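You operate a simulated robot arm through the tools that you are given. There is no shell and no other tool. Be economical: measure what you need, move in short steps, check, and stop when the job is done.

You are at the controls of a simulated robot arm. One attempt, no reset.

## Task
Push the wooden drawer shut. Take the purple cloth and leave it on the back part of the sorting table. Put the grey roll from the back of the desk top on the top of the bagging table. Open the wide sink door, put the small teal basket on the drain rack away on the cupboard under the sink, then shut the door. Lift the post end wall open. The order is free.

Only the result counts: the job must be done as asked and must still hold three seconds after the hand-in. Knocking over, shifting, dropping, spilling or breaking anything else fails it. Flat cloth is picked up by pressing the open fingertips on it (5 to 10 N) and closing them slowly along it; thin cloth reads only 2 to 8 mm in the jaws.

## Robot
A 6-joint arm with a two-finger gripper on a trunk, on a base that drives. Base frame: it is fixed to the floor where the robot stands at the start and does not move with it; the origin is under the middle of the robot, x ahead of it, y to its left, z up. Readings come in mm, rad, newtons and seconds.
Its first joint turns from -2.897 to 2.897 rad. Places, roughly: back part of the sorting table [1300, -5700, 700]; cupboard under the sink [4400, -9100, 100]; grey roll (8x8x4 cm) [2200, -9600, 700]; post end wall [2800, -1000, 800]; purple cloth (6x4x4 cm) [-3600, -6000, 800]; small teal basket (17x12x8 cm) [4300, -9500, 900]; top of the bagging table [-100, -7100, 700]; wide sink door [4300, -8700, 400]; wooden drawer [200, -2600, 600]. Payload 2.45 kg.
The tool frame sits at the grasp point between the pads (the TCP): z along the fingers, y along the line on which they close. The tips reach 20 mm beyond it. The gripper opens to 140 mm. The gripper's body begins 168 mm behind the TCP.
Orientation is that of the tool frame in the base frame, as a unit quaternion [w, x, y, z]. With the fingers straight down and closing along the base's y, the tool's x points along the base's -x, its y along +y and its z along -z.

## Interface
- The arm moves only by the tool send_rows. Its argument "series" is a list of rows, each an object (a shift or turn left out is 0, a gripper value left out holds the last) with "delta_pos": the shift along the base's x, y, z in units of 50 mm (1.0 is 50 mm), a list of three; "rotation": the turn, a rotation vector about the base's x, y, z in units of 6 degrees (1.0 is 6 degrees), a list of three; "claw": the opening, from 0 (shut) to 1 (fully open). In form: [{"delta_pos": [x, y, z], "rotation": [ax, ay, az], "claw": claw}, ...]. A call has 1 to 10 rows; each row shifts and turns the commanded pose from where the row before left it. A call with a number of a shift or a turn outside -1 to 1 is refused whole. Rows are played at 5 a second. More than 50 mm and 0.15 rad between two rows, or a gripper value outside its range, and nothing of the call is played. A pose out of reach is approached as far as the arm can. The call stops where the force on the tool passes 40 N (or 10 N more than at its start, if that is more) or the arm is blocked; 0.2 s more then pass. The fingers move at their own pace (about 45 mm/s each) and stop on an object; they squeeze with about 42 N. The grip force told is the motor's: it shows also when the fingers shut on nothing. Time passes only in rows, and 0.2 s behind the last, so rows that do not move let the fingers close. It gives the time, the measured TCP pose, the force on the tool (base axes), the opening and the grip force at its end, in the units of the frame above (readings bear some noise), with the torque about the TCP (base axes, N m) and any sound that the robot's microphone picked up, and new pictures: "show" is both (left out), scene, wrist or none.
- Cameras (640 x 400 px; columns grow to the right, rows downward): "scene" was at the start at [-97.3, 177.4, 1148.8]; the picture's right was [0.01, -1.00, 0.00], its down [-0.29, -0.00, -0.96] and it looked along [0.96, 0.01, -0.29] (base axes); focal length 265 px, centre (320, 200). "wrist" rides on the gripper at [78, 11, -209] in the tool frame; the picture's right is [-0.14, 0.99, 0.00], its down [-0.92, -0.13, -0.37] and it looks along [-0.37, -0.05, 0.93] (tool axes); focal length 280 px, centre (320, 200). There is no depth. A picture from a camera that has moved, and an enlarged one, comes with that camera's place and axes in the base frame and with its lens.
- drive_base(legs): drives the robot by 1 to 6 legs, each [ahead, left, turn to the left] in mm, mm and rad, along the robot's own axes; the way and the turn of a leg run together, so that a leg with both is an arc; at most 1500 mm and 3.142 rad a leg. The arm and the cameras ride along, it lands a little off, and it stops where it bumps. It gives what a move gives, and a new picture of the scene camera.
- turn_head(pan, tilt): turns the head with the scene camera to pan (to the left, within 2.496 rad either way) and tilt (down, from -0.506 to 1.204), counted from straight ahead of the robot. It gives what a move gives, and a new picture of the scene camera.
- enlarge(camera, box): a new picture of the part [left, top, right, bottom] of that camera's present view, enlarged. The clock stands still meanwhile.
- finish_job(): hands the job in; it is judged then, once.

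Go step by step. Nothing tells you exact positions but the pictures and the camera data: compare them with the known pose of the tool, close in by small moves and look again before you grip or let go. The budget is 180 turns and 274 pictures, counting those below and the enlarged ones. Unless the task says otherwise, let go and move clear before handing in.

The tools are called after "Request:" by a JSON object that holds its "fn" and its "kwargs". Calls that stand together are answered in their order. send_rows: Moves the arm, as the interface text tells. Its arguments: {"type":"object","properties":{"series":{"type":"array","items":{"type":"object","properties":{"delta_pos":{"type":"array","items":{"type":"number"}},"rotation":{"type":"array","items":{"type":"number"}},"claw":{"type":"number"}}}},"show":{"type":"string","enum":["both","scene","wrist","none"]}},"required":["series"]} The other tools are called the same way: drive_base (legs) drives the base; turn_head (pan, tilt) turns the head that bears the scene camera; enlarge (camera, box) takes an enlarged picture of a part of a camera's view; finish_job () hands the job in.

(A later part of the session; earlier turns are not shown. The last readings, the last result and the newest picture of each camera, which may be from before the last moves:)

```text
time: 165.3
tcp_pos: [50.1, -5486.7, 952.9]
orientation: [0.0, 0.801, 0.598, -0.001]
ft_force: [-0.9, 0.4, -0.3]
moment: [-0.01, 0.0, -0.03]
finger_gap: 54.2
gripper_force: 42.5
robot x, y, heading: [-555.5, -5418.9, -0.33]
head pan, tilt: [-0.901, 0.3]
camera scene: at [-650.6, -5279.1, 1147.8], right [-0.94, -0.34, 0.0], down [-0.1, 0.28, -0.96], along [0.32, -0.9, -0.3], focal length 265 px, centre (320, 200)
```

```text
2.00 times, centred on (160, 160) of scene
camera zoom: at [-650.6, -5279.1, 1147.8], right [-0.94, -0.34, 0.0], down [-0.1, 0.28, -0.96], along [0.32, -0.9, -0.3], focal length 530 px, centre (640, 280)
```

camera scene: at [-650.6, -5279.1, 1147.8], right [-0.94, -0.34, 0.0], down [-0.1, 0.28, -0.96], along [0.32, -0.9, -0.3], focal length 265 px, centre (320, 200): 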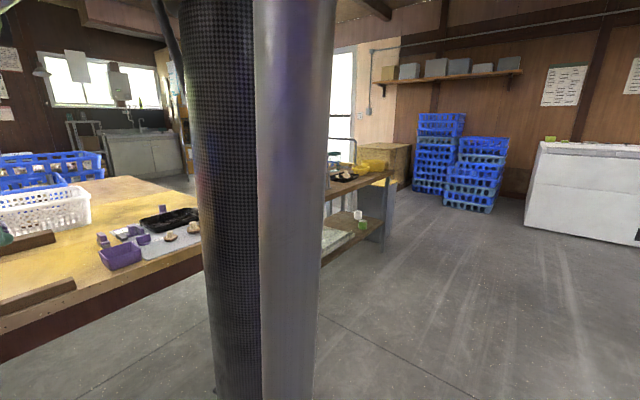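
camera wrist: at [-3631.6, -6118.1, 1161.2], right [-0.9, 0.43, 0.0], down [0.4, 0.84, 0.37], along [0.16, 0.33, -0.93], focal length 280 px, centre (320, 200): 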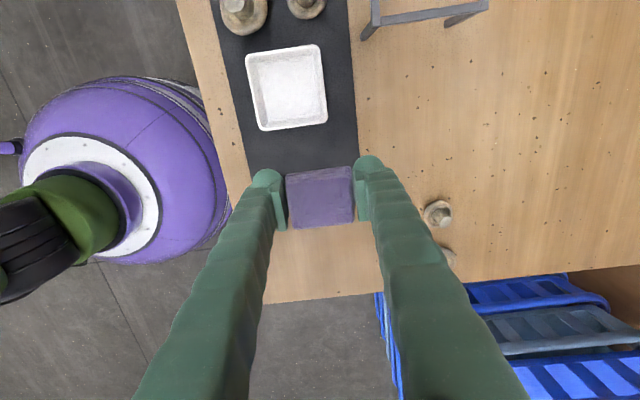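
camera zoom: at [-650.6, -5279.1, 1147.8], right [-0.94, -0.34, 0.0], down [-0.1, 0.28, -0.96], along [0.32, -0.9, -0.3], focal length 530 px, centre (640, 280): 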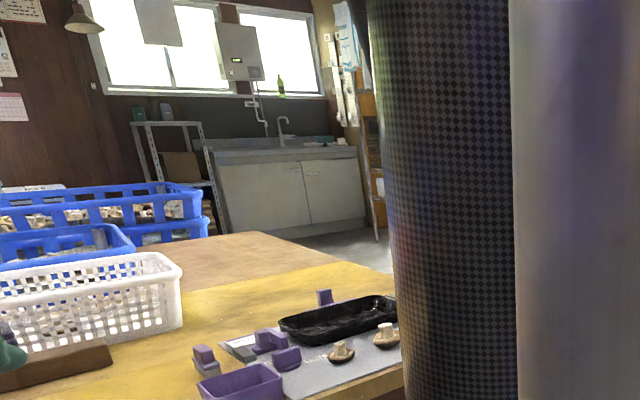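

Request:
{"fn": "drive_base", "kwargs": {"legs": [[-150, -1250, 0], [150, -1350, 0]]}}

Request:
{"fn": "turn_head", "kwargs": {"pan": 0.25, "tilt": 0.35}}

```text
time: 177.9
tcp_pos: [-726.8, -7916.8, 952.2]
orientation: [0.0, 0.793, 0.609, 0.0]
ft_force: [0.8, -0.3, -0.3]
moment: [0.02, 0.04, -0.04]
finger_gap: 54.4
gripper_force: 41.9
robot x, y, heading: [-1338.8, -7866.2, -0.298]
head pan, tilt: [-0.901, 0.3]
camera scene: at [-1434.5, -7728.4, 1147.9], right [-0.93, -0.36, 0.0], down [-0.11, 0.28, -0.96], along [0.35, -0.89, -0.3], focal length 265 px, centre (320, 200)
```

scene: 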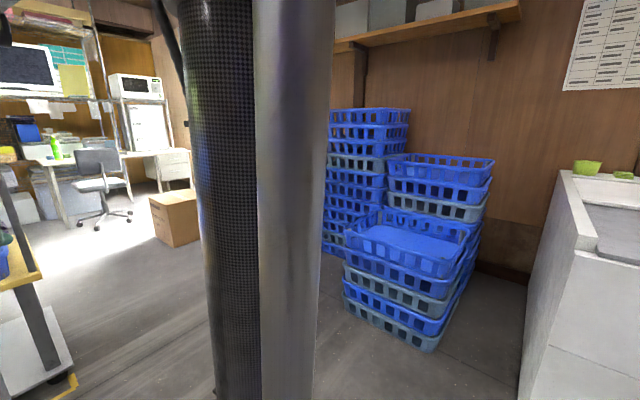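

```text
time: 179.3
tcp_pos: [-727.5, -7916.5, 953.6]
orientation: [0.0, 0.793, 0.609, 0.0]
ft_force: [0.1, -0.6, 0.0]
moment: [-0.01, -0.01, 0.03]
finger_gap: 54.7
gripper_force: 42.1
robot x, y, heading: [-1337.2, -7869.6, -0.297]
head pan, tilt: [0.25, 0.351]
camera scene: at [-1375.4, -7646.0, 1143.1], right [-0.05, -1.0, 0.0], down [-0.34, 0.02, -0.94], along [0.94, -0.05, -0.34], focal length 265 px, centre (320, 200)
```

scene: 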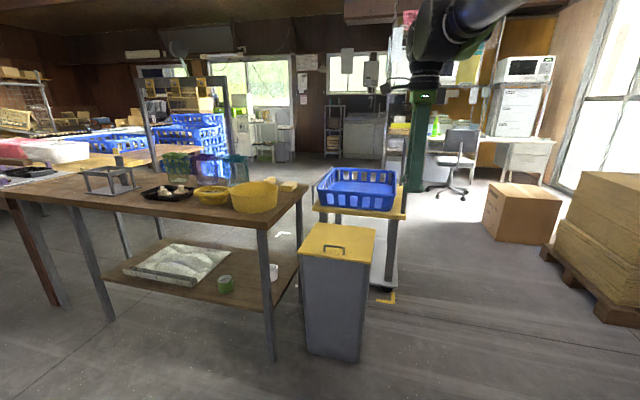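

Request:
{"fn": "drive_base", "kwargs": {"legs": [[600, -370, 0], [1200, 0, 0]]}}

Request:
{"fn": "turn_head", "kwargs": {"pan": 0.9, "tilt": 0.35}}

```text
time: 188.9
tcp_pos: [896.2, -8789.1, 953.3]
orientation: [0.001, 0.791, 0.612, 0.0]
ft_force: [0.0, 0.4, -0.6]
moment: [0.01, 0.04, 0.02]
finger_gap: 54.9
gripper_force: 42.3
robot x, y, heading: [282.4, -8741.4, -0.293]
head pan, tilt: [0.25, 0.351]
camera scene: at [246.1, -8522.1, 1143.1], right [-0.04, -1.0, 0.0], down [-0.34, 0.01, -0.94], along [0.94, -0.04, -0.34], focal length 265 px, centre (320, 200)
```

scene: 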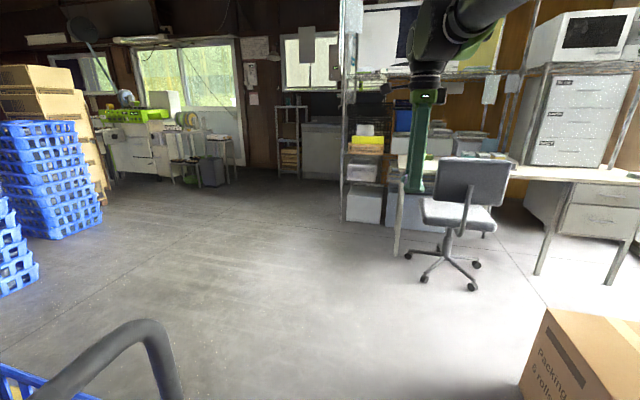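

```text
time: 189.9
tcp_pos: [895.1, -8790.2, 952.8]
orientation: [0.001, 0.792, 0.611, -0.001]
ft_force: [-0.5, -0.5, -0.6]
moment: [-0.01, 0.01, -0.03]
finger_gap: 54.8
gripper_force: 41.5
robot x, y, heading: [286.6, -8742.8, -0.292]
head pan, tilt: [0.901, 0.351]
camera scene: at [229.5, -8465.0, 1143.1], right [0.57, -0.82, 0.0], down [-0.28, -0.2, -0.94], along [0.77, 0.54, -0.34], focal length 265 px, centre (320, 200)
```

scene: 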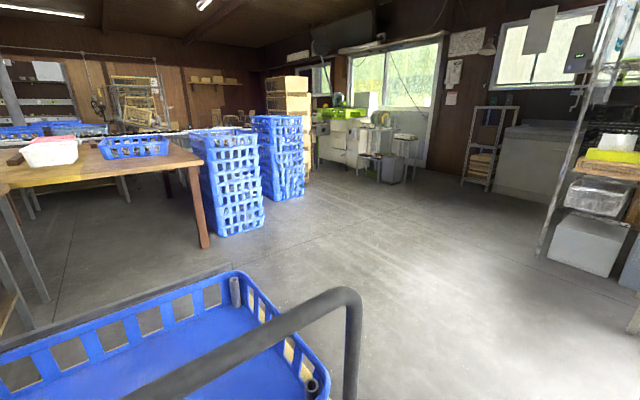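

Request:
{"fn": "drive_base", "kwargs": {"legs": [[700, 0, 0], [300, 850, 0], [0, 700, 0]]}}

Request:
{"fn": "turn_head", "kwargs": {"pan": 1.4, "tilt": 0.35}}

```text
time: 201.4
tcp_pos: [2298.5, -7621.7, 952.7]
orientation: [0.0, 0.793, 0.61, 0.0]
ft_force: [-0.8, 0.2, -0.6]
moment: [0.03, -0.02, 0.0]
finger_gap: 54.8
gripper_force: 41.5
robot x, y, heading: [1687.0, -7568.5, -0.295]
head pan, tilt: [0.901, 0.351]
camera scene: at [1633.9, -7294.4, 1143.1], right [0.57, -0.82, 0.0], down [-0.28, -0.2, -0.94], along [0.77, 0.53, -0.34], focal length 265 px, centre (320, 200)
```

scene: 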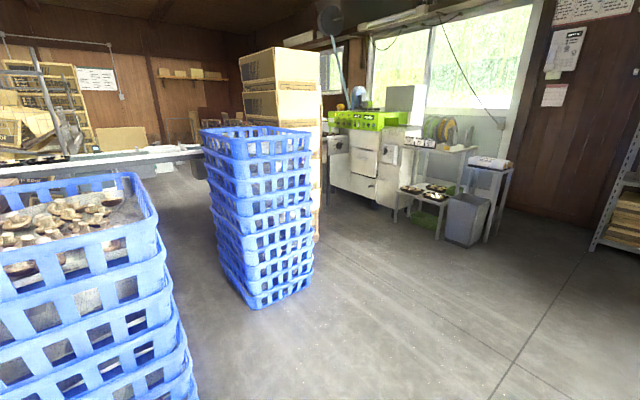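

```text
time: 202.4
tcp_pos: [2298.2, -7622.4, 953.0]
orientation: [-0.001, 0.793, 0.61, 0.0]
ft_force: [-0.4, 0.1, -0.1]
moment: [-0.05, -0.02, -0.01]
finger_gap: 54.5
gripper_force: 41.5
robot x, y, heading: [1689.0, -7571.8, -0.298]
head pan, tilt: [1.4, 0.351]
camera scene: at [1599.3, -7264.2, 1143.1], right [0.89, -0.45, 0.0], down [-0.16, -0.31, -0.94], along [0.42, 0.84, -0.34], focal length 265 px, centre (320, 200)
```

scene: 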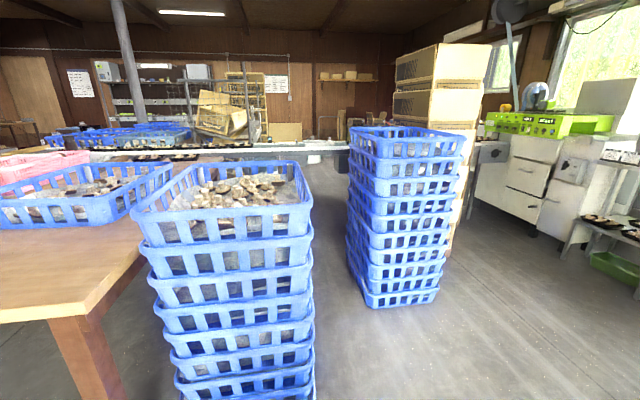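

The sorting table's back strip has clear brown surface near its south-east corner (around [1170, -6312]). I check what lies to the left before moving in.

Request:
{"fn": "turn_head", "kwargs": {"pan": 2.2, "tilt": 0.45}}

```text
time: 203.5
tcp_pos: [2298.9, -7621.7, 953.3]
orientation: [0.0, 0.793, 0.609, 0.0]
ft_force: [0.1, -0.2, 0.3]
moment: [0.0, -0.02, 0.0]
finger_gap: 54.5
gripper_force: 42.2
robot x, y, heading: [1689.3, -7569.2, -0.298]
head pan, tilt: [2.201, 0.45]
camera scene: at [1527.2, -7260.3, 1133.9], right [0.95, 0.33, 0.0], down [0.14, -0.41, -0.9], along [-0.29, 0.85, -0.44], focal length 265 px, centre (320, 200)
```

scene: 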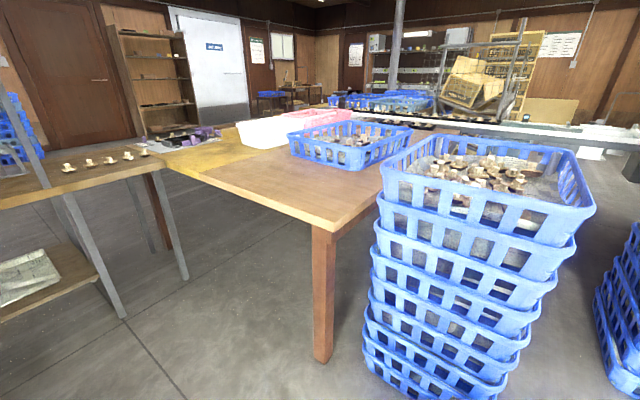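

Request:
{"fn": "drive_base", "kwargs": {"legs": [[0, 0, 1.57], [340, 740, 0]]}}

Request:
{"fn": "turn_head", "kwargs": {"pan": 0.1, "tilt": 0.45}}

```text
time: 211.7
tcp_pos: [1120.7, -6428.3, 952.5]
orientation: [0.001, 0.127, 0.992, 0.001]
ft_force: [0.6, -0.8, -1.5]
moment: [0.01, 0.0, -0.01]
finger_gap: 54.8
gripper_force: 42.4
robot x, y, heading: [1072.7, -7041.2, 1.277]
head pan, tilt: [2.201, 0.45]
camera scene: at [763.7, -7198.6, 1133.9], right [-0.33, 0.94, 0.0], down [0.41, 0.14, -0.9], along [-0.85, -0.3, -0.44], focal length 265 px, centre (320, 200)
```

scene: 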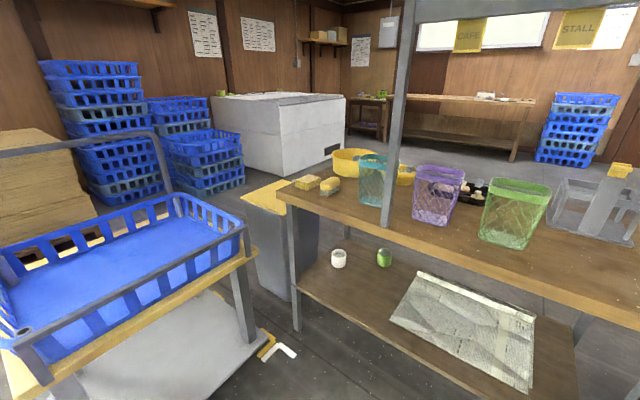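

```text
time: 213.7
tcp_pos: [1120.2, -6427.9, 952.7]
orientation: [0.001, 0.126, 0.992, 0.0]
ft_force: [0.0, 0.2, -1.3]
moment: [0.02, 0.01, -0.03]
finger_gap: 54.3
gripper_force: 41.6
robot x, y, heading: [1068.4, -7034.6, 1.279]
head pan, tilt: [0.099, 0.45]
camera scene: at [867.8, -7077.8, 1133.9], right [0.98, -0.19, 0.0], down [-0.08, -0.43, -0.9], along [0.17, 0.88, -0.44], focal length 265 px, centre (320, 200)
```

scene: 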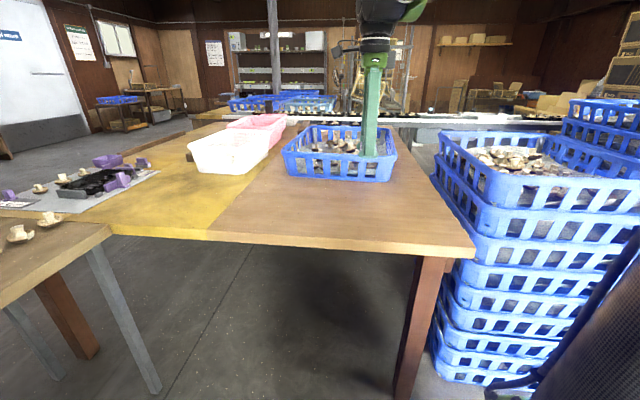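

The brown back strip is clear ahead of me. I move over it and descend.

Request:
{"fn": "send_rows", "kwargs": {"series": [{"delta_pos": [0.45, 0.8, 0]}, {"delta_pos": [0.45, 0.8, -0.2]}, {"delta_pos": [0, 0, -0.9]}, {"delta_pos": [0, 0, -0.9]}, {"delta_pos": [0, 0, -0.9]}], "show": "both"}}

Request:
{"fn": "enlarge", "kwargs": {"camera": "scene", "box": [310, 150, 430, 225]}}

```text
time: 214.8
tcp_pos: [1166.7, -6346.6, 807.6]
orientation: [0.0, 0.126, 0.992, 0.0]
ft_force: [-0.7, 0.3, -0.8]
moment: [0.0, -0.06, 0.04]
finger_gap: 54.7
gripper_force: 42.1
robot x, y, heading: [1074.0, -7032.6, 1.285]
head pan, tilt: [0.099, 0.45]
camera scene: at [867.9, -7077.7, 1133.9], right [0.98, -0.19, 0.0], down [-0.08, -0.43, -0.9], along [0.17, 0.88, -0.44], focal length 265 px, centre (320, 200)
camera wrist: at [1092.5, -6316.3, 1014.5], right [0.38, 0.92, 0.0], down [0.86, -0.35, 0.37], along [0.34, -0.14, -0.93], focal length 280 px, centre (320, 200)
```

scene: 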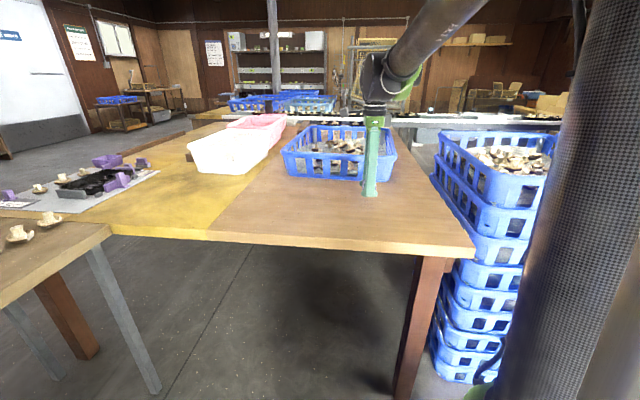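
wrist: 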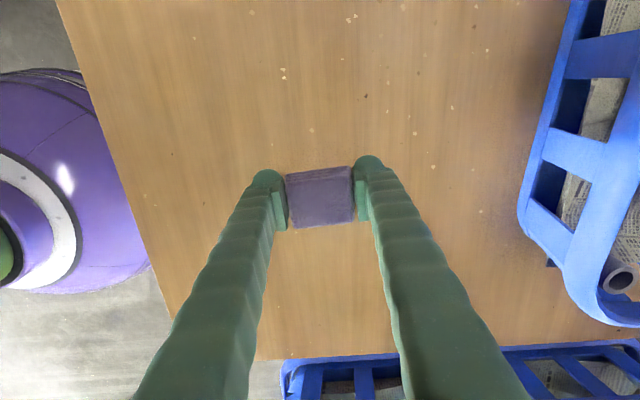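

```text
5.33 times, centred on (370, 188) of scene
camera zoom: at [867.9, -7077.7, 1133.9], right [0.98, -0.19, 0.0], down [-0.08, -0.43, -0.9], along [0.17, 0.88, -0.44], focal length 1414 px, centre (53, 267)
```

zoom: 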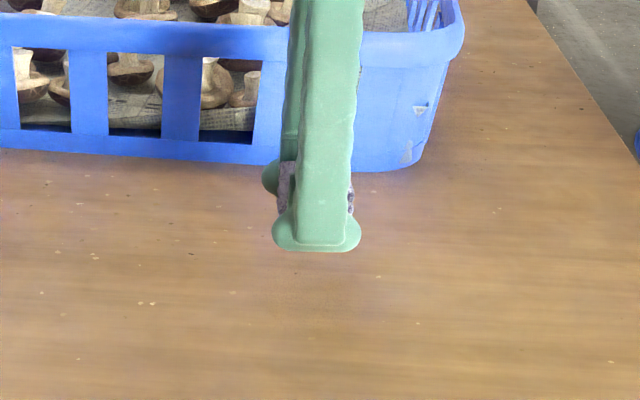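

Request:
{"fn": "send_rows", "kwargs": {"series": [{"delta_pos": [0, 0, -0.4]}, {"delta_pos": [0, 0, -0.3]}], "show": "none"}}

Request:
{"fn": "enlarge", "kwargs": {"camera": "scene", "box": [310, 150, 430, 225]}}

```text
time: 215.4
tcp_pos: [1166.0, -6347.3, 770.6]
orientation: [0.0, 0.127, 0.992, 0.0]
ft_force: [0.6, 0.2, -0.3]
moment: [0.03, 0.01, 0.0]
finger_gap: 54.4
gripper_force: 42.3
robot x, y, heading: [1069.9, -7039.6, 1.277]
head pan, tilt: [0.099, 0.45]
```

```text
5.33 times, centred on (370, 188) of scene
camera zoom: at [867.9, -7077.7, 1133.9], right [0.98, -0.19, 0.0], down [-0.08, -0.43, -0.9], along [0.17, 0.88, -0.44], focal length 1414 px, centre (53, 267)
```

zoom: 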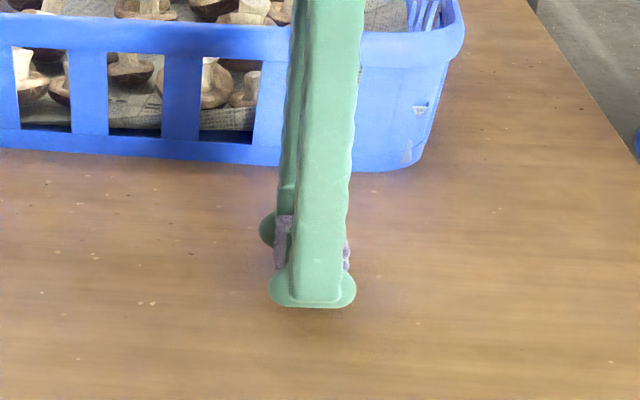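

Request:
{"fn": "send_rows", "kwargs": {"series": [{"delta_pos": [0, 0, -0.12]}, {"delta_pos": [0, 0, -0.1]}], "show": "none"}}

Request:
{"fn": "enlarge", "kwargs": {"camera": "scene", "box": [330, 175, 410, 225]}}

```text
time: 216.1
tcp_pos: [1164.8, -6347.9, 761.1]
orientation: [0.0, 0.126, 0.992, 0.0]
ft_force: [0.7, 0.1, -0.7]
moment: [0.0, 0.03, 0.04]
finger_gap: 54.7
gripper_force: 42.3
robot x, y, heading: [1073.9, -7038.7, 1.281]
head pan, tilt: [0.099, 0.45]
```

```text
8.00 times, centred on (370, 200) of scene
camera zoom: at [867.9, -7077.7, 1133.9], right [0.98, -0.19, 0.0], down [-0.08, -0.43, -0.9], along [0.17, 0.88, -0.44], focal length 2121 px, centre (-80, 200)
```

zoom: 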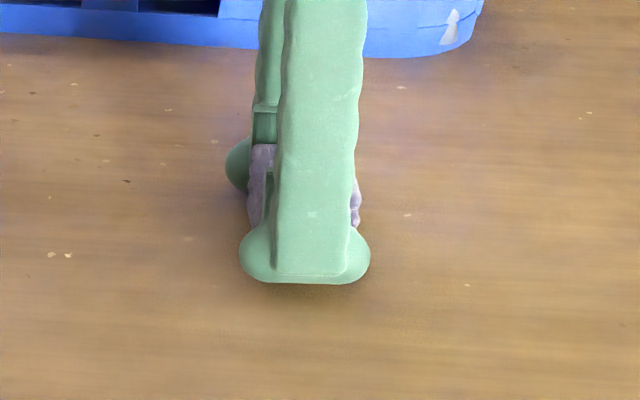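

Request:
{"fn": "send_rows", "kwargs": {"series": [{"delta_pos": [0, 0, -0.06]}, {"delta_pos": [0, 0, -0.06]}, {"delta_pos": [0, 0, -0.06]}], "show": "none"}}

Request:
{"fn": "enlarge", "kwargs": {"camera": "scene", "box": [330, 175, 410, 225]}}

```text
time: 216.6
tcp_pos: [1165.0, -6347.9, 760.3]
orientation: [0.001, 0.127, 0.992, 0.002]
ft_force: [-1.0, -4.4, 21.3]
moment: [-0.17, -0.02, -0.07]
finger_gap: 54.6
gripper_force: 42.1
robot x, y, heading: [1074.9, -7036.9, 1.283]
head pan, tilt: [0.099, 0.45]
stopped in row 2: the force on the tool passed its limit at 52 N (the readings are from after the stop); the commanded pose is now the measured one
```

```text
8.00 times, centred on (370, 200) of scene
camera zoom: at [867.8, -7078.4, 1133.9], right [0.98, -0.19, 0.0], down [-0.08, -0.43, -0.9], along [0.17, 0.88, -0.43], focal length 2121 px, centre (-80, 200)
```

zoom: 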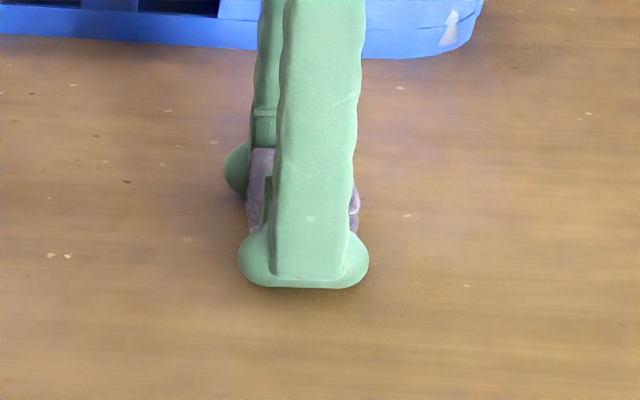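

On the surface. I release slowly and rise.

Request:
{"fn": "send_rows", "kwargs": {"series": [{"claw": 0.55}, {"claw": 0.65}, {}, {"delta_pos": [0, 0, 0.3]}, {"delta_pos": [0, 0, 0.9]}, {"delta_pos": [0, 0, 0.9]}, {"delta_pos": [0, 0, 0.9]}, {"delta_pos": [0, 0, 0.9]}], "show": "both"}}

```text
time: 218.4
tcp_pos: [1165.8, -6345.1, 955.3]
orientation: [0.001, 0.126, 0.992, 0.0]
ft_force: [0.8, 0.1, -0.4]
moment: [-0.03, -0.02, -0.01]
finger_gap: 90.9
gripper_force: 0.2
robot x, y, heading: [1072.1, -7036.9, 1.278]
head pan, tilt: [0.099, 0.45]
camera scene: at [867.9, -7077.7, 1133.9], right [0.98, -0.19, 0.0], down [-0.08, -0.43, -0.9], along [0.17, 0.88, -0.44], focal length 265 px, centre (320, 200)
camera wrist: at [1092.2, -6314.9, 1163.2], right [0.38, 0.92, 0.0], down [0.86, -0.36, 0.37], along [0.34, -0.14, -0.93], focal length 280 px, centre (320, 200)
```

scene: 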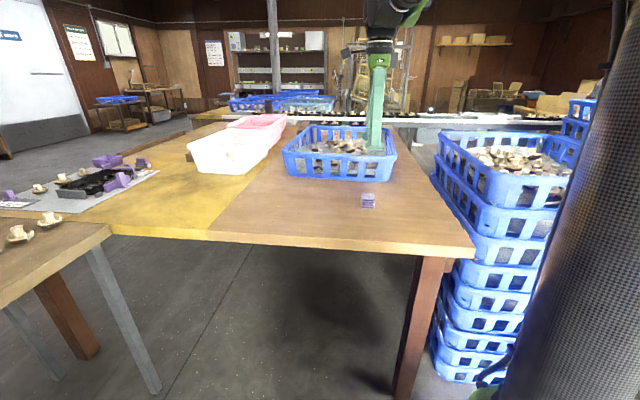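
wrist: 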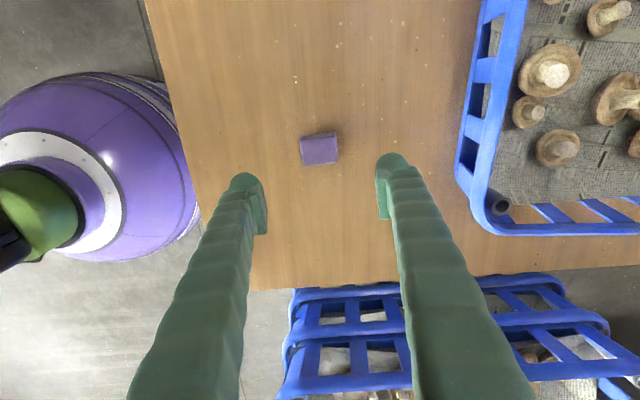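

Cloth is down on the back strip. Next the grey roll: back away, turn, and drive toward the desk.

Request:
{"fn": "send_rows", "kwargs": {"series": [{"delta_pos": [-0.25, -0.8, 0.2]}, {"delta_pos": [-0.25, -0.8, 0.2]}, {"delta_pos": [-0.25, -0.8, 0.2]}], "show": "none"}}

Request:
{"fn": "drive_base", "kwargs": {"legs": [[-300, 0, 0], [0, 0, -1.58], [600, 0, 0], [250, -1400, 0]]}}

Request:
{"fn": "turn_head", "kwargs": {"pan": -0.15, "tilt": 0.4}}

```text
time: 219.2
tcp_pos: [1128.0, -6466.4, 983.8]
orientation: [0.001, 0.127, 0.992, 0.0]
ft_force: [0.7, -0.1, 0.1]
moment: [-0.1, 0.04, 0.0]
finger_gap: 91.1
gripper_force: 0.2
robot x, y, heading: [1074.8, -7040.0, 1.277]
head pan, tilt: [0.099, 0.45]
```

```text
time: 234.9
tcp_pos: [1931.1, -9016.6, 985.6]
orientation: [0.0, 0.8, 0.6, -0.001]
ft_force: [0.3, -0.9, 0.0]
moment: [-0.02, 0.01, 0.0]
finger_gap: 90.9
gripper_force: 0.1
robot x, y, heading: [1360.0, -8946.0, -0.316]
head pan, tilt: [0.099, 0.45]
camera scene: at [1324.2, -8739.2, 1133.9], right [-0.22, -0.98, 0.0], down [-0.42, 0.1, -0.9], along [0.88, -0.2, -0.44], focal length 265 px, centre (320, 200)
```

scene: 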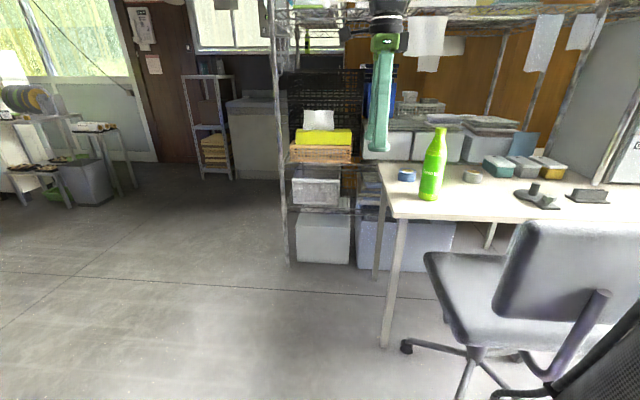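

```text
time: 235.7
tcp_pos: [1929.8, -9017.4, 985.2]
orientation: [0.0, 0.799, 0.601, -0.001]
ft_force: [0.0, 0.1, -1.0]
moment: [0.02, 0.01, 0.01]
finger_gap: 90.9
gripper_force: 0.0
robot x, y, heading: [1361.7, -8945.6, -0.318]
head pan, tilt: [-0.15, 0.4]
camera scene: at [1317.1, -8761.0, 1138.6], right [-0.45, -0.89, 0.0], down [-0.35, 0.18, -0.92], along [0.82, -0.42, -0.39], focal length 265 px, centre (320, 200)
```

scene: 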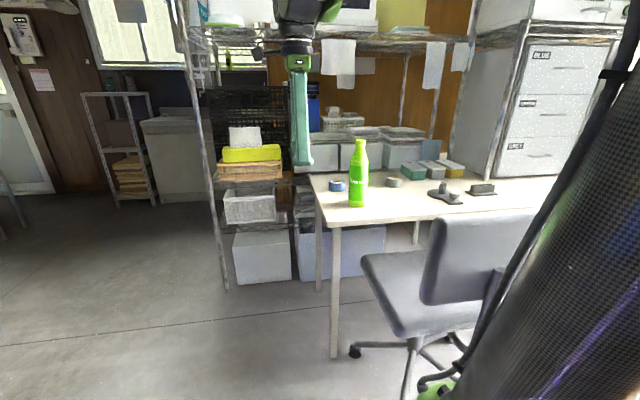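

Request:
{"fn": "enlarge", "kwargs": {"camera": "scene", "box": [300, 125, 500, 250]}}

```text
3.20 times, centred on (400, 188) of scene
camera zoom: at [1317.1, -8761.0, 1138.6], right [-0.45, -0.89, 0.0], down [-0.35, 0.18, -0.92], along [0.82, -0.42, -0.39], focal length 848 px, centre (64, 240)
```

zoom: 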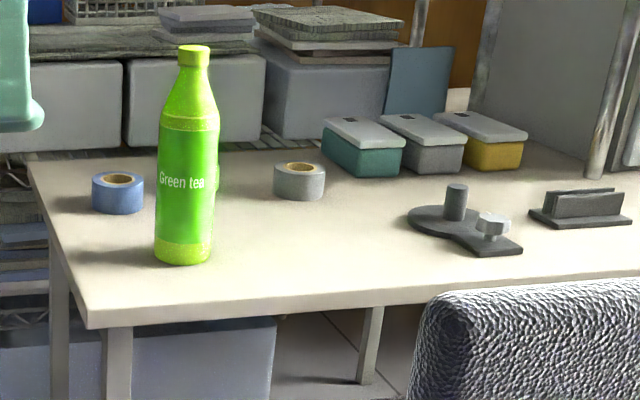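

Grey roll near [2207, -9612], desk top about z 705; a tall green bottle stands nearby (top ~970). I raise the arm, move in and turn to face the roll.

Request:
{"fn": "send_rows", "kwargs": {"series": [{"delta_pos": [-0.3, 0.1, 0.9]}, {"delta_pos": [-0.3, 0.1, 0.9]}, {"delta_pos": [-0.3, 0.1, 0.9]}], "show": "none"}}

Request:
{"fn": "drive_base", "kwargs": {"legs": [[260, 100, 0], [0, 0, -0.62]]}}

Request:
{"fn": "turn_head", "kwargs": {"pan": 0.05, "tilt": 0.5}}

```text
time: 236.5
tcp_pos: [1884.5, -9002.2, 1119.7]
orientation: [0.0, 0.8, 0.6, 0.0]
ft_force: [0.5, -0.3, -0.1]
moment: [-0.02, 0.02, 0.01]
finger_gap: 90.8
gripper_force: 0.2
robot x, y, heading: [1359.3, -8945.5, -0.317]
head pan, tilt: [-0.15, 0.4]
```

```text
time: 240.1
tcp_pos: [2027.0, -9293.1, 1120.2]
orientation: [0.0, 0.948, 0.319, -0.001]
ft_force: [0.4, 0.1, 0.3]
moment: [-0.01, 0.01, -0.01]
finger_gap: 91.0
gripper_force: 0.0
robot x, y, heading: [1642.0, -8935.1, -0.955]
head pan, tilt: [-0.15, 0.4]
camera scene: at [1714.1, -8760.9, 1138.6], right [-0.9, -0.44, 0.0], down [-0.17, 0.35, -0.92], along [0.41, -0.83, -0.39], focal length 265 px, centre (320, 200)
```

scene: 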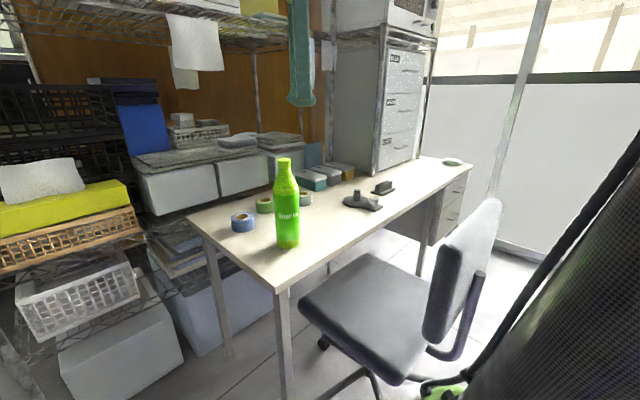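

```text
time: 240.9
tcp_pos: [2026.7, -9292.7, 1119.1]
orientation: [0.0, 0.948, 0.318, -0.001]
ft_force: [-0.4, -0.5, -0.6]
moment: [0.04, 0.0, 0.01]
finger_gap: 90.7
gripper_force: 0.0
robot x, y, heading: [1639.8, -8933.6, -0.961]
head pan, tilt: [0.051, 0.499]
camera scene: at [1728.7, -8749.8, 1129.5], right [-0.79, -0.61, 0.0], down [-0.29, 0.38, -0.88], along [0.54, -0.69, -0.48], focal length 265 px, centre (320, 200)
```

scene: 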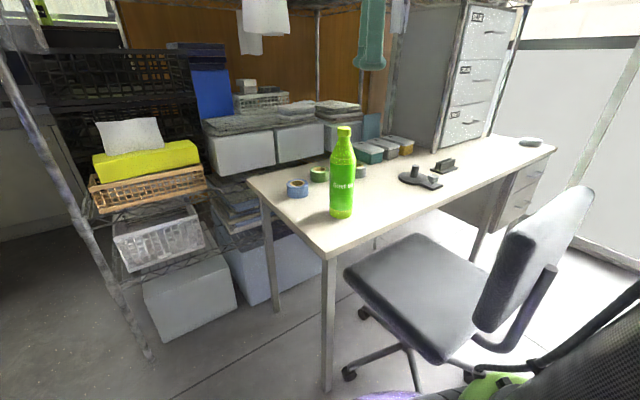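

Request:
{"fn": "send_rows", "kwargs": {"series": [{"delta_pos": [0.5, -0.85, 0]}, {"delta_pos": [0.5, -0.85, 0]}, {"delta_pos": [0.5, -0.85, 0]}, {"delta_pos": [0.5, -0.85, 0]}, {"delta_pos": [0.5, -0.85, 0]}], "show": "both"}}

```text
time: 242.1
tcp_pos: [2149.2, -9504.1, 1121.5]
orientation: [0.001, 0.948, 0.318, -0.001]
ft_force: [-0.3, 0.1, 0.4]
moment: [-0.14, -0.1, 0.01]
finger_gap: 90.8
gripper_force: 0.0
robot x, y, heading: [1638.6, -8938.8, -0.957]
head pan, tilt: [0.051, 0.499]
camera scene: at [1728.5, -8749.4, 1129.4], right [-0.79, -0.61, 0.0], down [-0.29, 0.38, -0.88], along [0.54, -0.69, -0.48], focal length 265 px, centre (320, 200)
camera wrist: at [2218.1, -9464.9, 1329.6], right [0.49, -0.87, 0.0], down [-0.81, -0.45, 0.37], along [-0.32, -0.18, -0.93], focal length 280 px, centre (320, 200)
```

scene: 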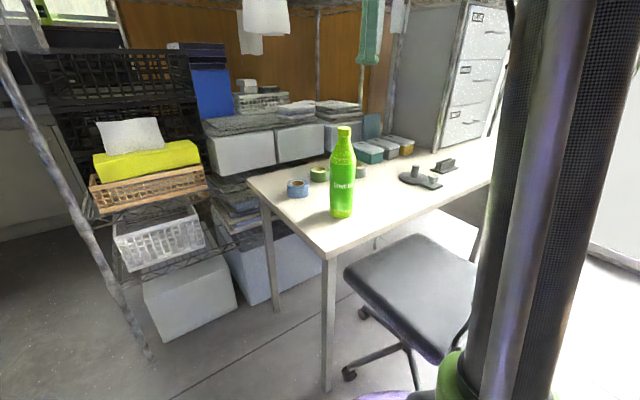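
wrist: 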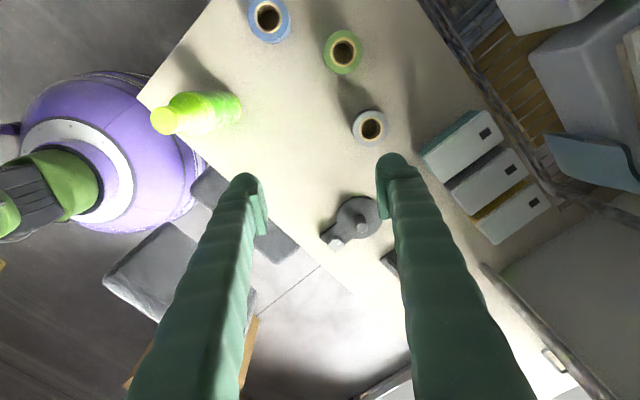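

Request:
{"fn": "send_rows", "kwargs": {"series": [{"delta_pos": [0.57, -0.8, 0], "claw": 0.75}, {"delta_pos": [0.57, -0.8, -0.1]}, {"delta_pos": [0, -0.1, -0.95]}, {"delta_pos": [0, 0, -0.95]}, {"delta_pos": [0, 0, -0.95]}, {"delta_pos": [0, 0, -0.95]}, {"delta_pos": [0, 0, -0.95]}], "show": "both"}}

```text
time: 243.7
tcp_pos: [2209.6, -9590.8, 879.6]
orientation: [0.001, 0.948, 0.318, -0.001]
ft_force: [-0.3, -0.5, -0.8]
moment: [-0.02, -0.01, -0.02]
finger_gap: 104.6
gripper_force: 0.0
robot x, y, heading: [1641.5, -8935.3, -0.957]
head pan, tilt: [0.051, 0.499]
camera scene: at [1728.8, -8749.8, 1129.4], right [-0.79, -0.61, 0.0], down [-0.29, 0.38, -0.88], along [0.54, -0.69, -0.48], focal length 265 px, centre (320, 200)
camera wrist: at [2278.5, -9552.5, 1087.0], right [0.49, -0.87, 0.0], down [-0.81, -0.45, 0.37], along [-0.32, -0.18, -0.93], focal length 280 px, centre (320, 200)
```

scene: 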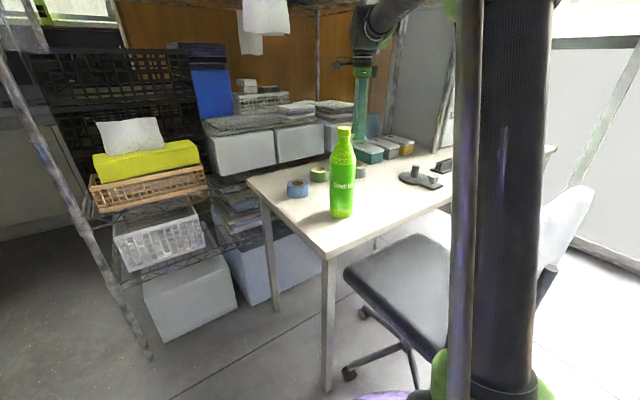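
wrist: 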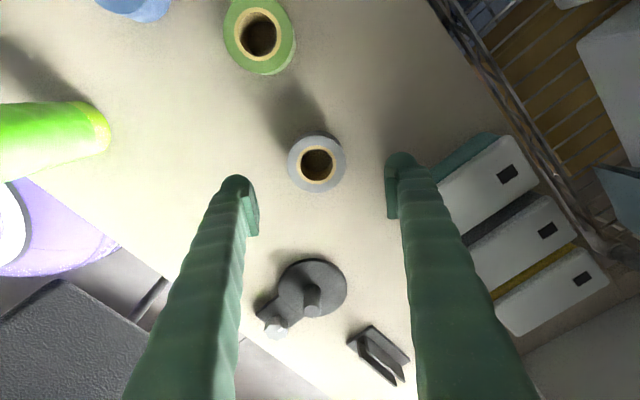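

Request:
{"fn": "send_rows", "kwargs": {"series": [{"delta_pos": [-0.14, 0, -0.8]}, {"delta_pos": [0, 0, -0.8]}, {"delta_pos": [0, 0, -0.8]}], "show": "both"}}

Request:
{"fn": "enlarge", "kwargs": {"camera": "scene", "box": [320, 120, 440, 195]}}

```text
time: 244.5
tcp_pos: [2202.0, -9591.1, 756.8]
orientation: [0.001, 0.948, 0.319, -0.001]
ft_force: [-0.2, 0.4, 0.1]
moment: [-0.03, -0.02, 0.01]
finger_gap: 105.1
gripper_force: 0.0
robot x, y, heading: [1638.4, -8934.2, -0.961]
head pan, tilt: [0.051, 0.499]
camera scene: at [1728.8, -8749.8, 1129.4], right [-0.79, -0.61, 0.0], down [-0.29, 0.38, -0.88], along [0.54, -0.69, -0.48], focal length 265 px, centre (320, 200)
camera wrist: at [2270.8, -9551.5, 965.1], right [0.49, -0.87, 0.0], down [-0.81, -0.45, 0.37], along [-0.32, -0.18, -0.93], focal length 280 px, centre (320, 200)
```

scene: 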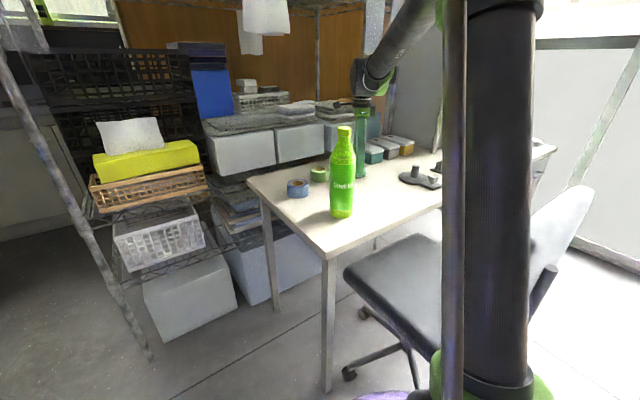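
wrist: 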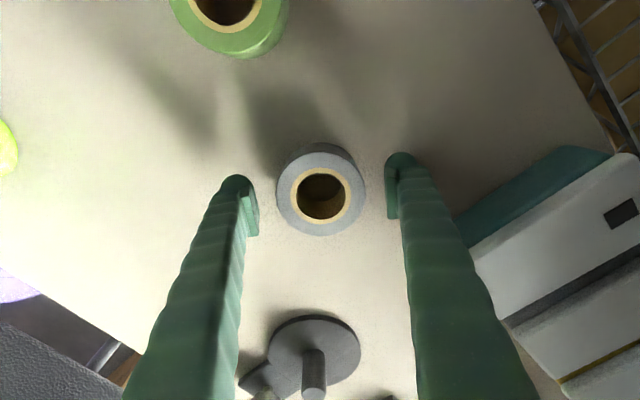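

```text
5.33 times, centred on (380, 158) of scene
camera zoom: at [1728.8, -8749.8, 1129.4], right [-0.79, -0.61, 0.0], down [-0.29, 0.38, -0.88], along [0.54, -0.69, -0.48], focal length 1414 px, centre (0, 427)
```

zoom: 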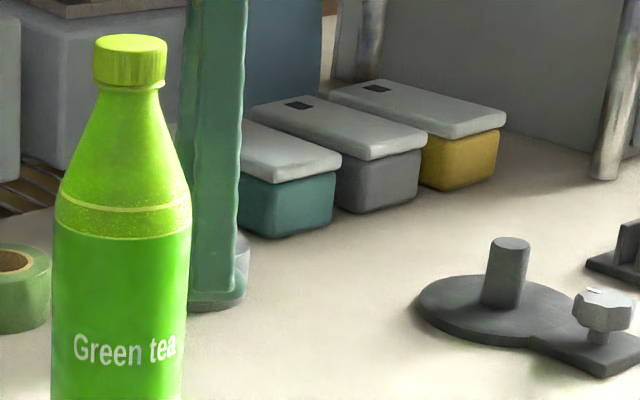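

Request:
{"fn": "send_rows", "kwargs": {"series": [{"delta_pos": [0, 0, -0.3]}, {"delta_pos": [0, 0, -0.2]}, {"claw": 0.5}, {"claw": 0.0}, {}, {}], "show": "wrist"}}

```text
time: 245.2
tcp_pos: [2202.6, -9589.4, 737.1]
orientation: [0.001, 0.948, 0.318, -0.001]
ft_force: [-13.0, 15.5, 24.9]
moment: [1.84, 1.08, 0.28]
finger_gap: 99.5
gripper_force: 14.5
robot x, y, heading: [1642.1, -8936.5, -0.963]
head pan, tilt: [0.051, 0.499]
stopped in row 3: the force on the tool passed its limit at 46 N (the readings are from after the stop); the commanded pose is now the measured one
camera wrist: at [2270.3, -9549.6, 944.2], right [0.49, -0.87, 0.0], down [-0.81, -0.45, 0.37], along [-0.32, -0.18, -0.93], focal length 280 px, centre (320, 200)
```

wrist: 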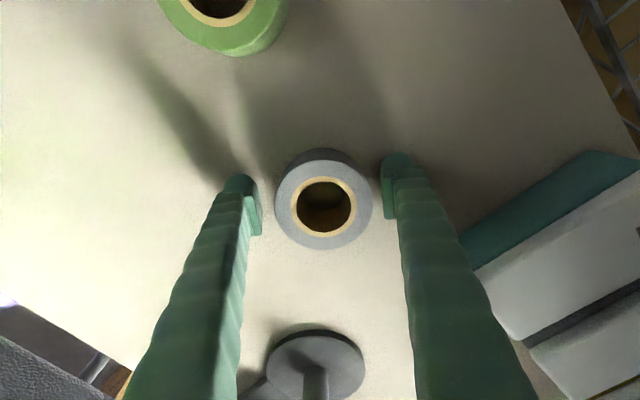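

Request:
{"fn": "send_rows", "kwargs": {"series": [{"delta_pos": [0, 0, 0.12]}, {"claw": 0.3}, {"claw": 0.0}, {}, {}], "show": "wrist"}}

```text
time: 246.4
tcp_pos: [2203.4, -9589.8, 739.1]
orientation: [0.002, 0.948, 0.318, -0.001]
ft_force: [0.5, -0.2, 0.1]
moment: [0.0, -0.03, 0.01]
finger_gap: 75.2
gripper_force: 42.0
robot x, y, heading: [1640.0, -8936.5, -0.955]
head pan, tilt: [0.051, 0.499]
camera wrist: at [2270.9, -9551.4, 948.2], right [0.49, -0.87, 0.0], down [-0.81, -0.45, 0.37], along [-0.32, -0.18, -0.93], focal length 280 px, centre (320, 200)
```

wrist: 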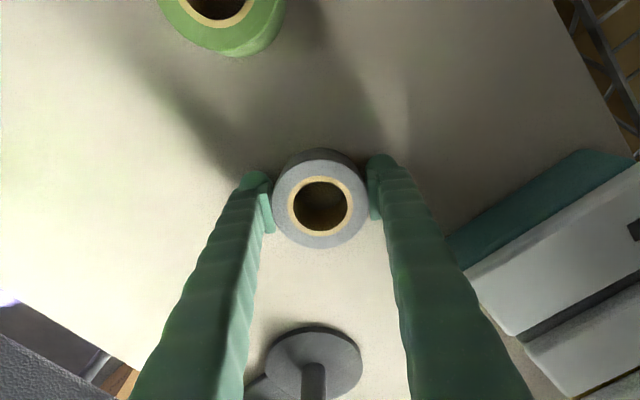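

Request:
{"fn": "send_rows", "kwargs": {"series": [{"delta_pos": [0, 0, 0.4]}, {"delta_pos": [0, 0, 0.95]}, {"delta_pos": [0, 0, 0.95]}, {"delta_pos": [0, 0, 0.95]}, {"delta_pos": [0, 0, 0.95]}, {"delta_pos": [0, 0, 0.95]}, {"delta_pos": [0, 0, 0.95]}, {"delta_pos": [0, 0, 0.95]}, {"delta_pos": [-0.57, 0.8, 0.1]}, {"delta_pos": [-0.57, 0.8, 0]}], "show": "wrist"}}

```text
time: 248.6
tcp_pos: [2146.0, -9512.4, 1099.0]
orientation: [0.001, 0.948, 0.318, -0.001]
ft_force: [0.6, -1.0, -0.9]
moment: [0.13, 0.08, -0.01]
finger_gap: 75.2
gripper_force: 42.0
robot x, y, heading: [1641.1, -8937.7, -0.956]
head pan, tilt: [0.051, 0.499]
camera wrist: at [2214.4, -9473.4, 1306.0], right [0.49, -0.87, 0.0], down [-0.81, -0.45, 0.37], along [-0.32, -0.18, -0.93], focal length 280 px, centre (320, 200)
```

wrist: 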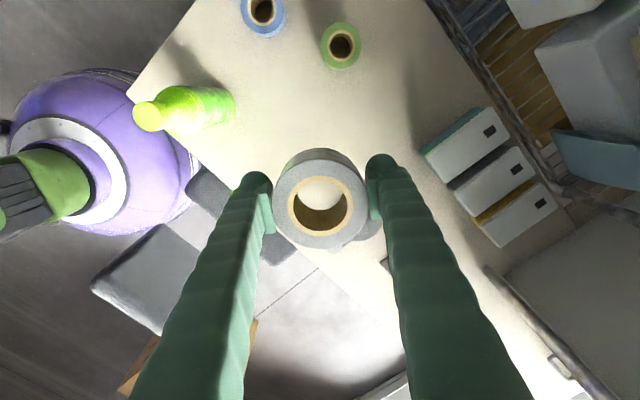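

Roll held. I retract and drive around to the west side of the bagging table.

Request:
{"fn": "send_rows", "kwargs": {"series": [{"delta_pos": [-0.6, 0.75, 0]}, {"delta_pos": [-0.6, 0.75, 0]}, {"delta_pos": [-0.6, 0.75, 0]}, {"delta_pos": [-0.6, 0.75, 0]}], "show": "none"}}

Request:
{"fn": "drive_base", "kwargs": {"legs": [[0, 0, 0.65], [-500, -230, 0], [-1400, 0, 0], [-900, 0, 0], [-200, 500, 0]]}}

Request:
{"fn": "turn_head", "kwargs": {"pan": 0.5, "tilt": 0.35}}

```text
time: 249.6
tcp_pos: [2027.7, -9361.0, 1098.2]
orientation: [0.002, 0.948, 0.317, 0.0]
ft_force: [-0.2, -0.1, -0.7]
moment: [0.06, 0.07, 0.02]
finger_gap: 75.0
gripper_force: 42.5
robot x, y, heading: [1638.7, -8933.9, -0.96]
head pan, tilt: [0.051, 0.499]
```

```text
time: 268.2
tcp_pos: [-603.4, -7891.6, 1098.6]
orientation: [0.002, 0.789, 0.614, -0.001]
ft_force: [0.4, 0.0, -0.9]
moment: [0.01, -0.01, 0.0]
finger_gap: 74.6
gripper_force: 42.3
robot x, y, heading: [-1174.3, -7802.7, -0.283]
head pan, tilt: [0.051, 0.499]
camera scene: at [-1218.8, -7601.8, 1129.4], right [-0.23, -0.97, 0.0], down [-0.47, 0.11, -0.88], along [0.85, -0.2, -0.48], focal length 265 px, centre (320, 200)
```

scene: 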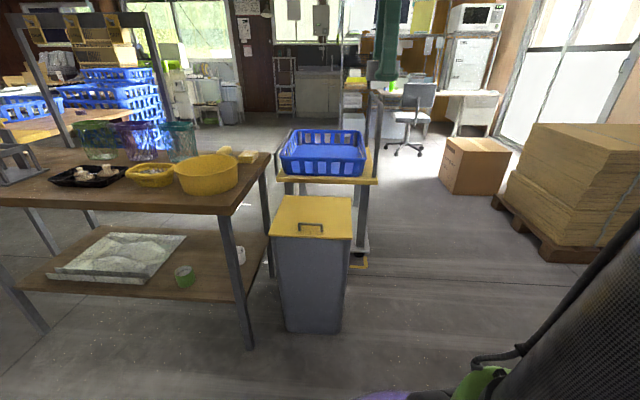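

```text
time: 269.1
tcp_pos: [-603.8, -7891.7, 1099.6]
orientation: [0.001, 0.789, 0.615, -0.001]
ft_force: [0.3, 0.6, -1.3]
moment: [0.0, 0.0, 0.02]
finger_gap: 74.5
gripper_force: 41.9
robot x, y, heading: [-1170.6, -7804.1, -0.284]
head pan, tilt: [0.499, 0.351]
camera scene: at [-1216.4, -7561.0, 1143.1], right [0.21, -0.98, 0.0], down [-0.34, -0.07, -0.94], along [0.92, 0.2, -0.34], focal length 265 px, centre (320, 200)
```

scene: 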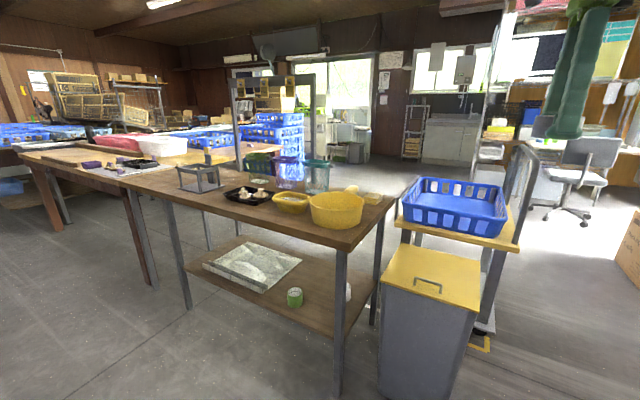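

Request:
{"fn": "drive_base", "kwargs": {"legs": [[-80, 900, 0]]}}

Request:
{"fn": "turn_head", "kwargs": {"pan": 0.0, "tilt": 0.5}}

```text
time: 273.8
tcp_pos: [-427.4, -7031.2, 1096.4]
orientation: [0.001, 0.794, 0.607, 0.0]
ft_force: [-0.1, 0.0, -0.9]
moment: [-0.02, -0.01, 0.02]
finger_gap: 74.5
gripper_force: 42.6
robot x, y, heading: [-995.0, -6934.5, -0.302]
head pan, tilt: [0.499, 0.351]
camera scene: at [-1033.3, -6687.9, 1143.1], right [0.2, -0.98, 0.0], down [-0.34, -0.07, -0.94], along [0.92, 0.18, -0.34], focal length 265 px, centre (320, 200)
```

scene: 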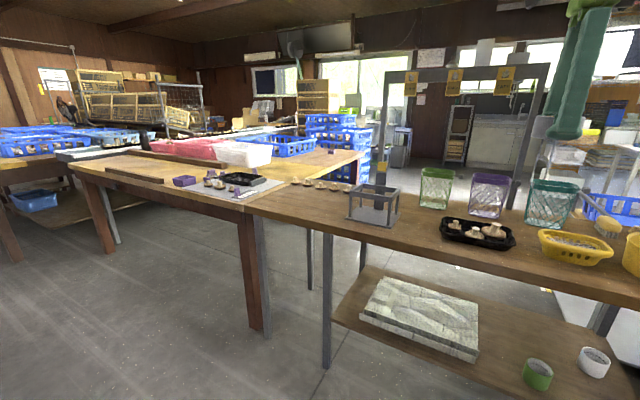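

```text
time: 274.7
tcp_pos: [-427.6, -7030.7, 1099.6]
orientation: [0.002, 0.794, 0.608, 0.0]
ft_force: [-0.2, 0.0, -1.2]
moment: [-0.02, 0.0, -0.02]
finger_gap: 74.7
gripper_force: 41.8
robot x, y, heading: [-994.2, -6928.5, -0.299]
head pan, tilt: [0.0, 0.499]
camera scene: at [-1037.7, -6733.1, 1129.5], right [-0.3, -0.95, 0.0], down [-0.46, 0.14, -0.88], along [0.84, -0.26, -0.48], focal length 265 px, centre (320, 200)
```

scene: 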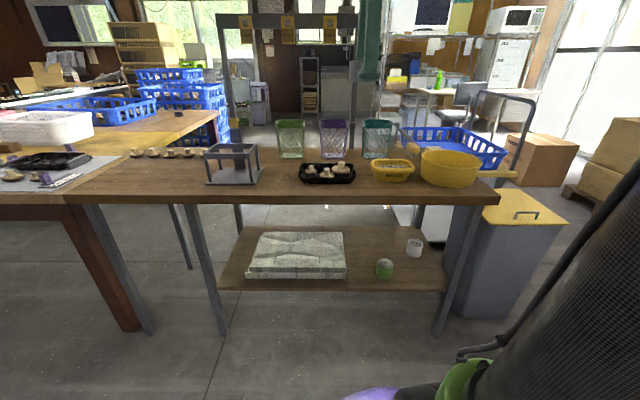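

Request:
{"fn": "enlarge", "kwargs": {"camera": "scene", "box": [180, 115, 340, 215]}}

```text
4.00 times, centred on (260, 165) of scene
camera zoom: at [-1037.7, -6733.1, 1129.5], right [-0.3, -0.95, 0.0], down [-0.46, 0.14, -0.88], along [0.84, -0.26, -0.48], focal length 1060 px, centre (560, 340)
```

zoom: 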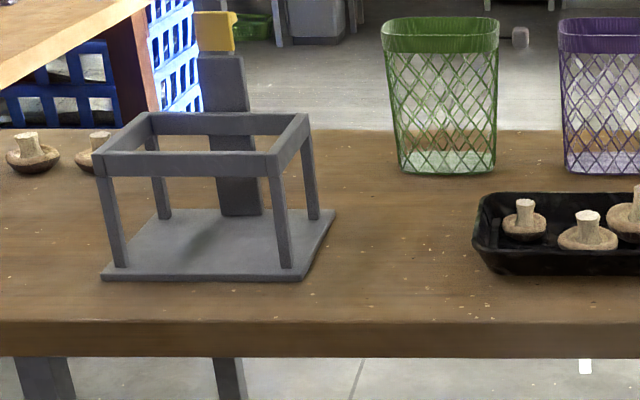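

Free spot between the stand and the black tray, near [-114, -6860]. I move a little closer and go over it.

Request:
{"fn": "drive_base", "kwargs": {"legs": [[100, 0, 0]]}}

Request:
{"fn": "send_rows", "kwargs": {"series": [{"delta_pos": [0.6, 0.6, 0]}, {"delta_pos": [0.6, 0.6, 0]}, {"delta_pos": [0.6, 0.6, 0]}, {"delta_pos": [0.7, 0.5, -0.2]}, {"delta_pos": [0.7, 0.5, -0.5]}, {"delta_pos": [0.7, 0.5, -0.5]}, {"delta_pos": [0, 0, -0.9]}, {"delta_pos": [0, 0, -0.9]}], "show": "both"}}

```text
time: 275.8
tcp_pos: [-331.8, -7060.9, 1098.8]
orientation: [0.001, 0.794, 0.607, 0.0]
ft_force: [0.3, -0.6, -1.2]
moment: [0.02, 0.0, 0.01]
finger_gap: 74.6
gripper_force: 42.1
robot x, y, heading: [-897.4, -6960.9, -0.3]
head pan, tilt: [0.0, 0.499]
camera scene: at [-942.7, -6762.7, 1129.4], right [-0.3, -0.95, 0.0], down [-0.46, 0.14, -0.88], along [0.84, -0.26, -0.48], focal length 265 px, centre (320, 200)
```

scene: 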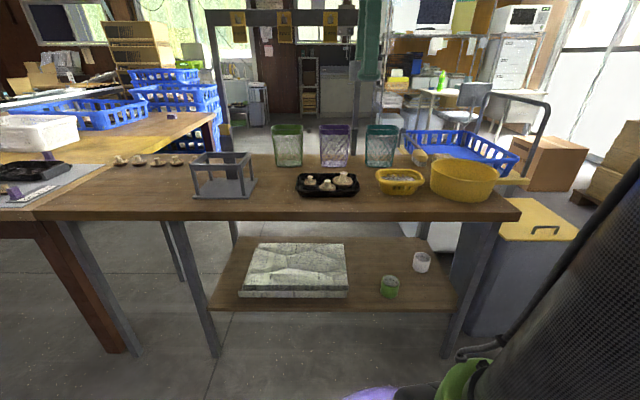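

```text
time: 277.6
tcp_pos: [-138.4, -6892.7, 948.4]
orientation: [0.002, 0.794, 0.607, 0.0]
ft_force: [0.5, 0.5, -0.6]
moment: [0.01, -0.02, 0.0]
finger_gap: 74.6
gripper_force: 41.6
robot x, y, heading: [-897.4, -6962.6, -0.305]
head pan, tilt: [0.0, 0.499]
camera scene: at [-942.7, -6762.7, 1129.4], right [-0.3, -0.95, 0.0], down [-0.46, 0.14, -0.88], along [0.84, -0.26, -0.48], focal length 265 px, centre (320, 200)
camera wrist: at [-108.0, -6820.2, 1156.3], right [0.92, -0.39, 0.0], down [-0.36, -0.85, 0.37], along [-0.14, -0.34, -0.93], focal length 280 px, centre (320, 200)
```

scene: 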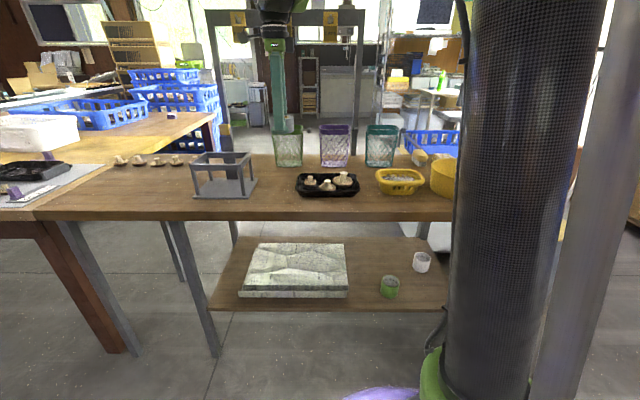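
wrist: 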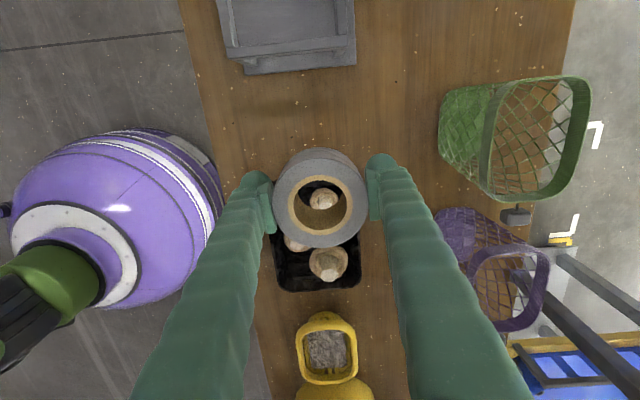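

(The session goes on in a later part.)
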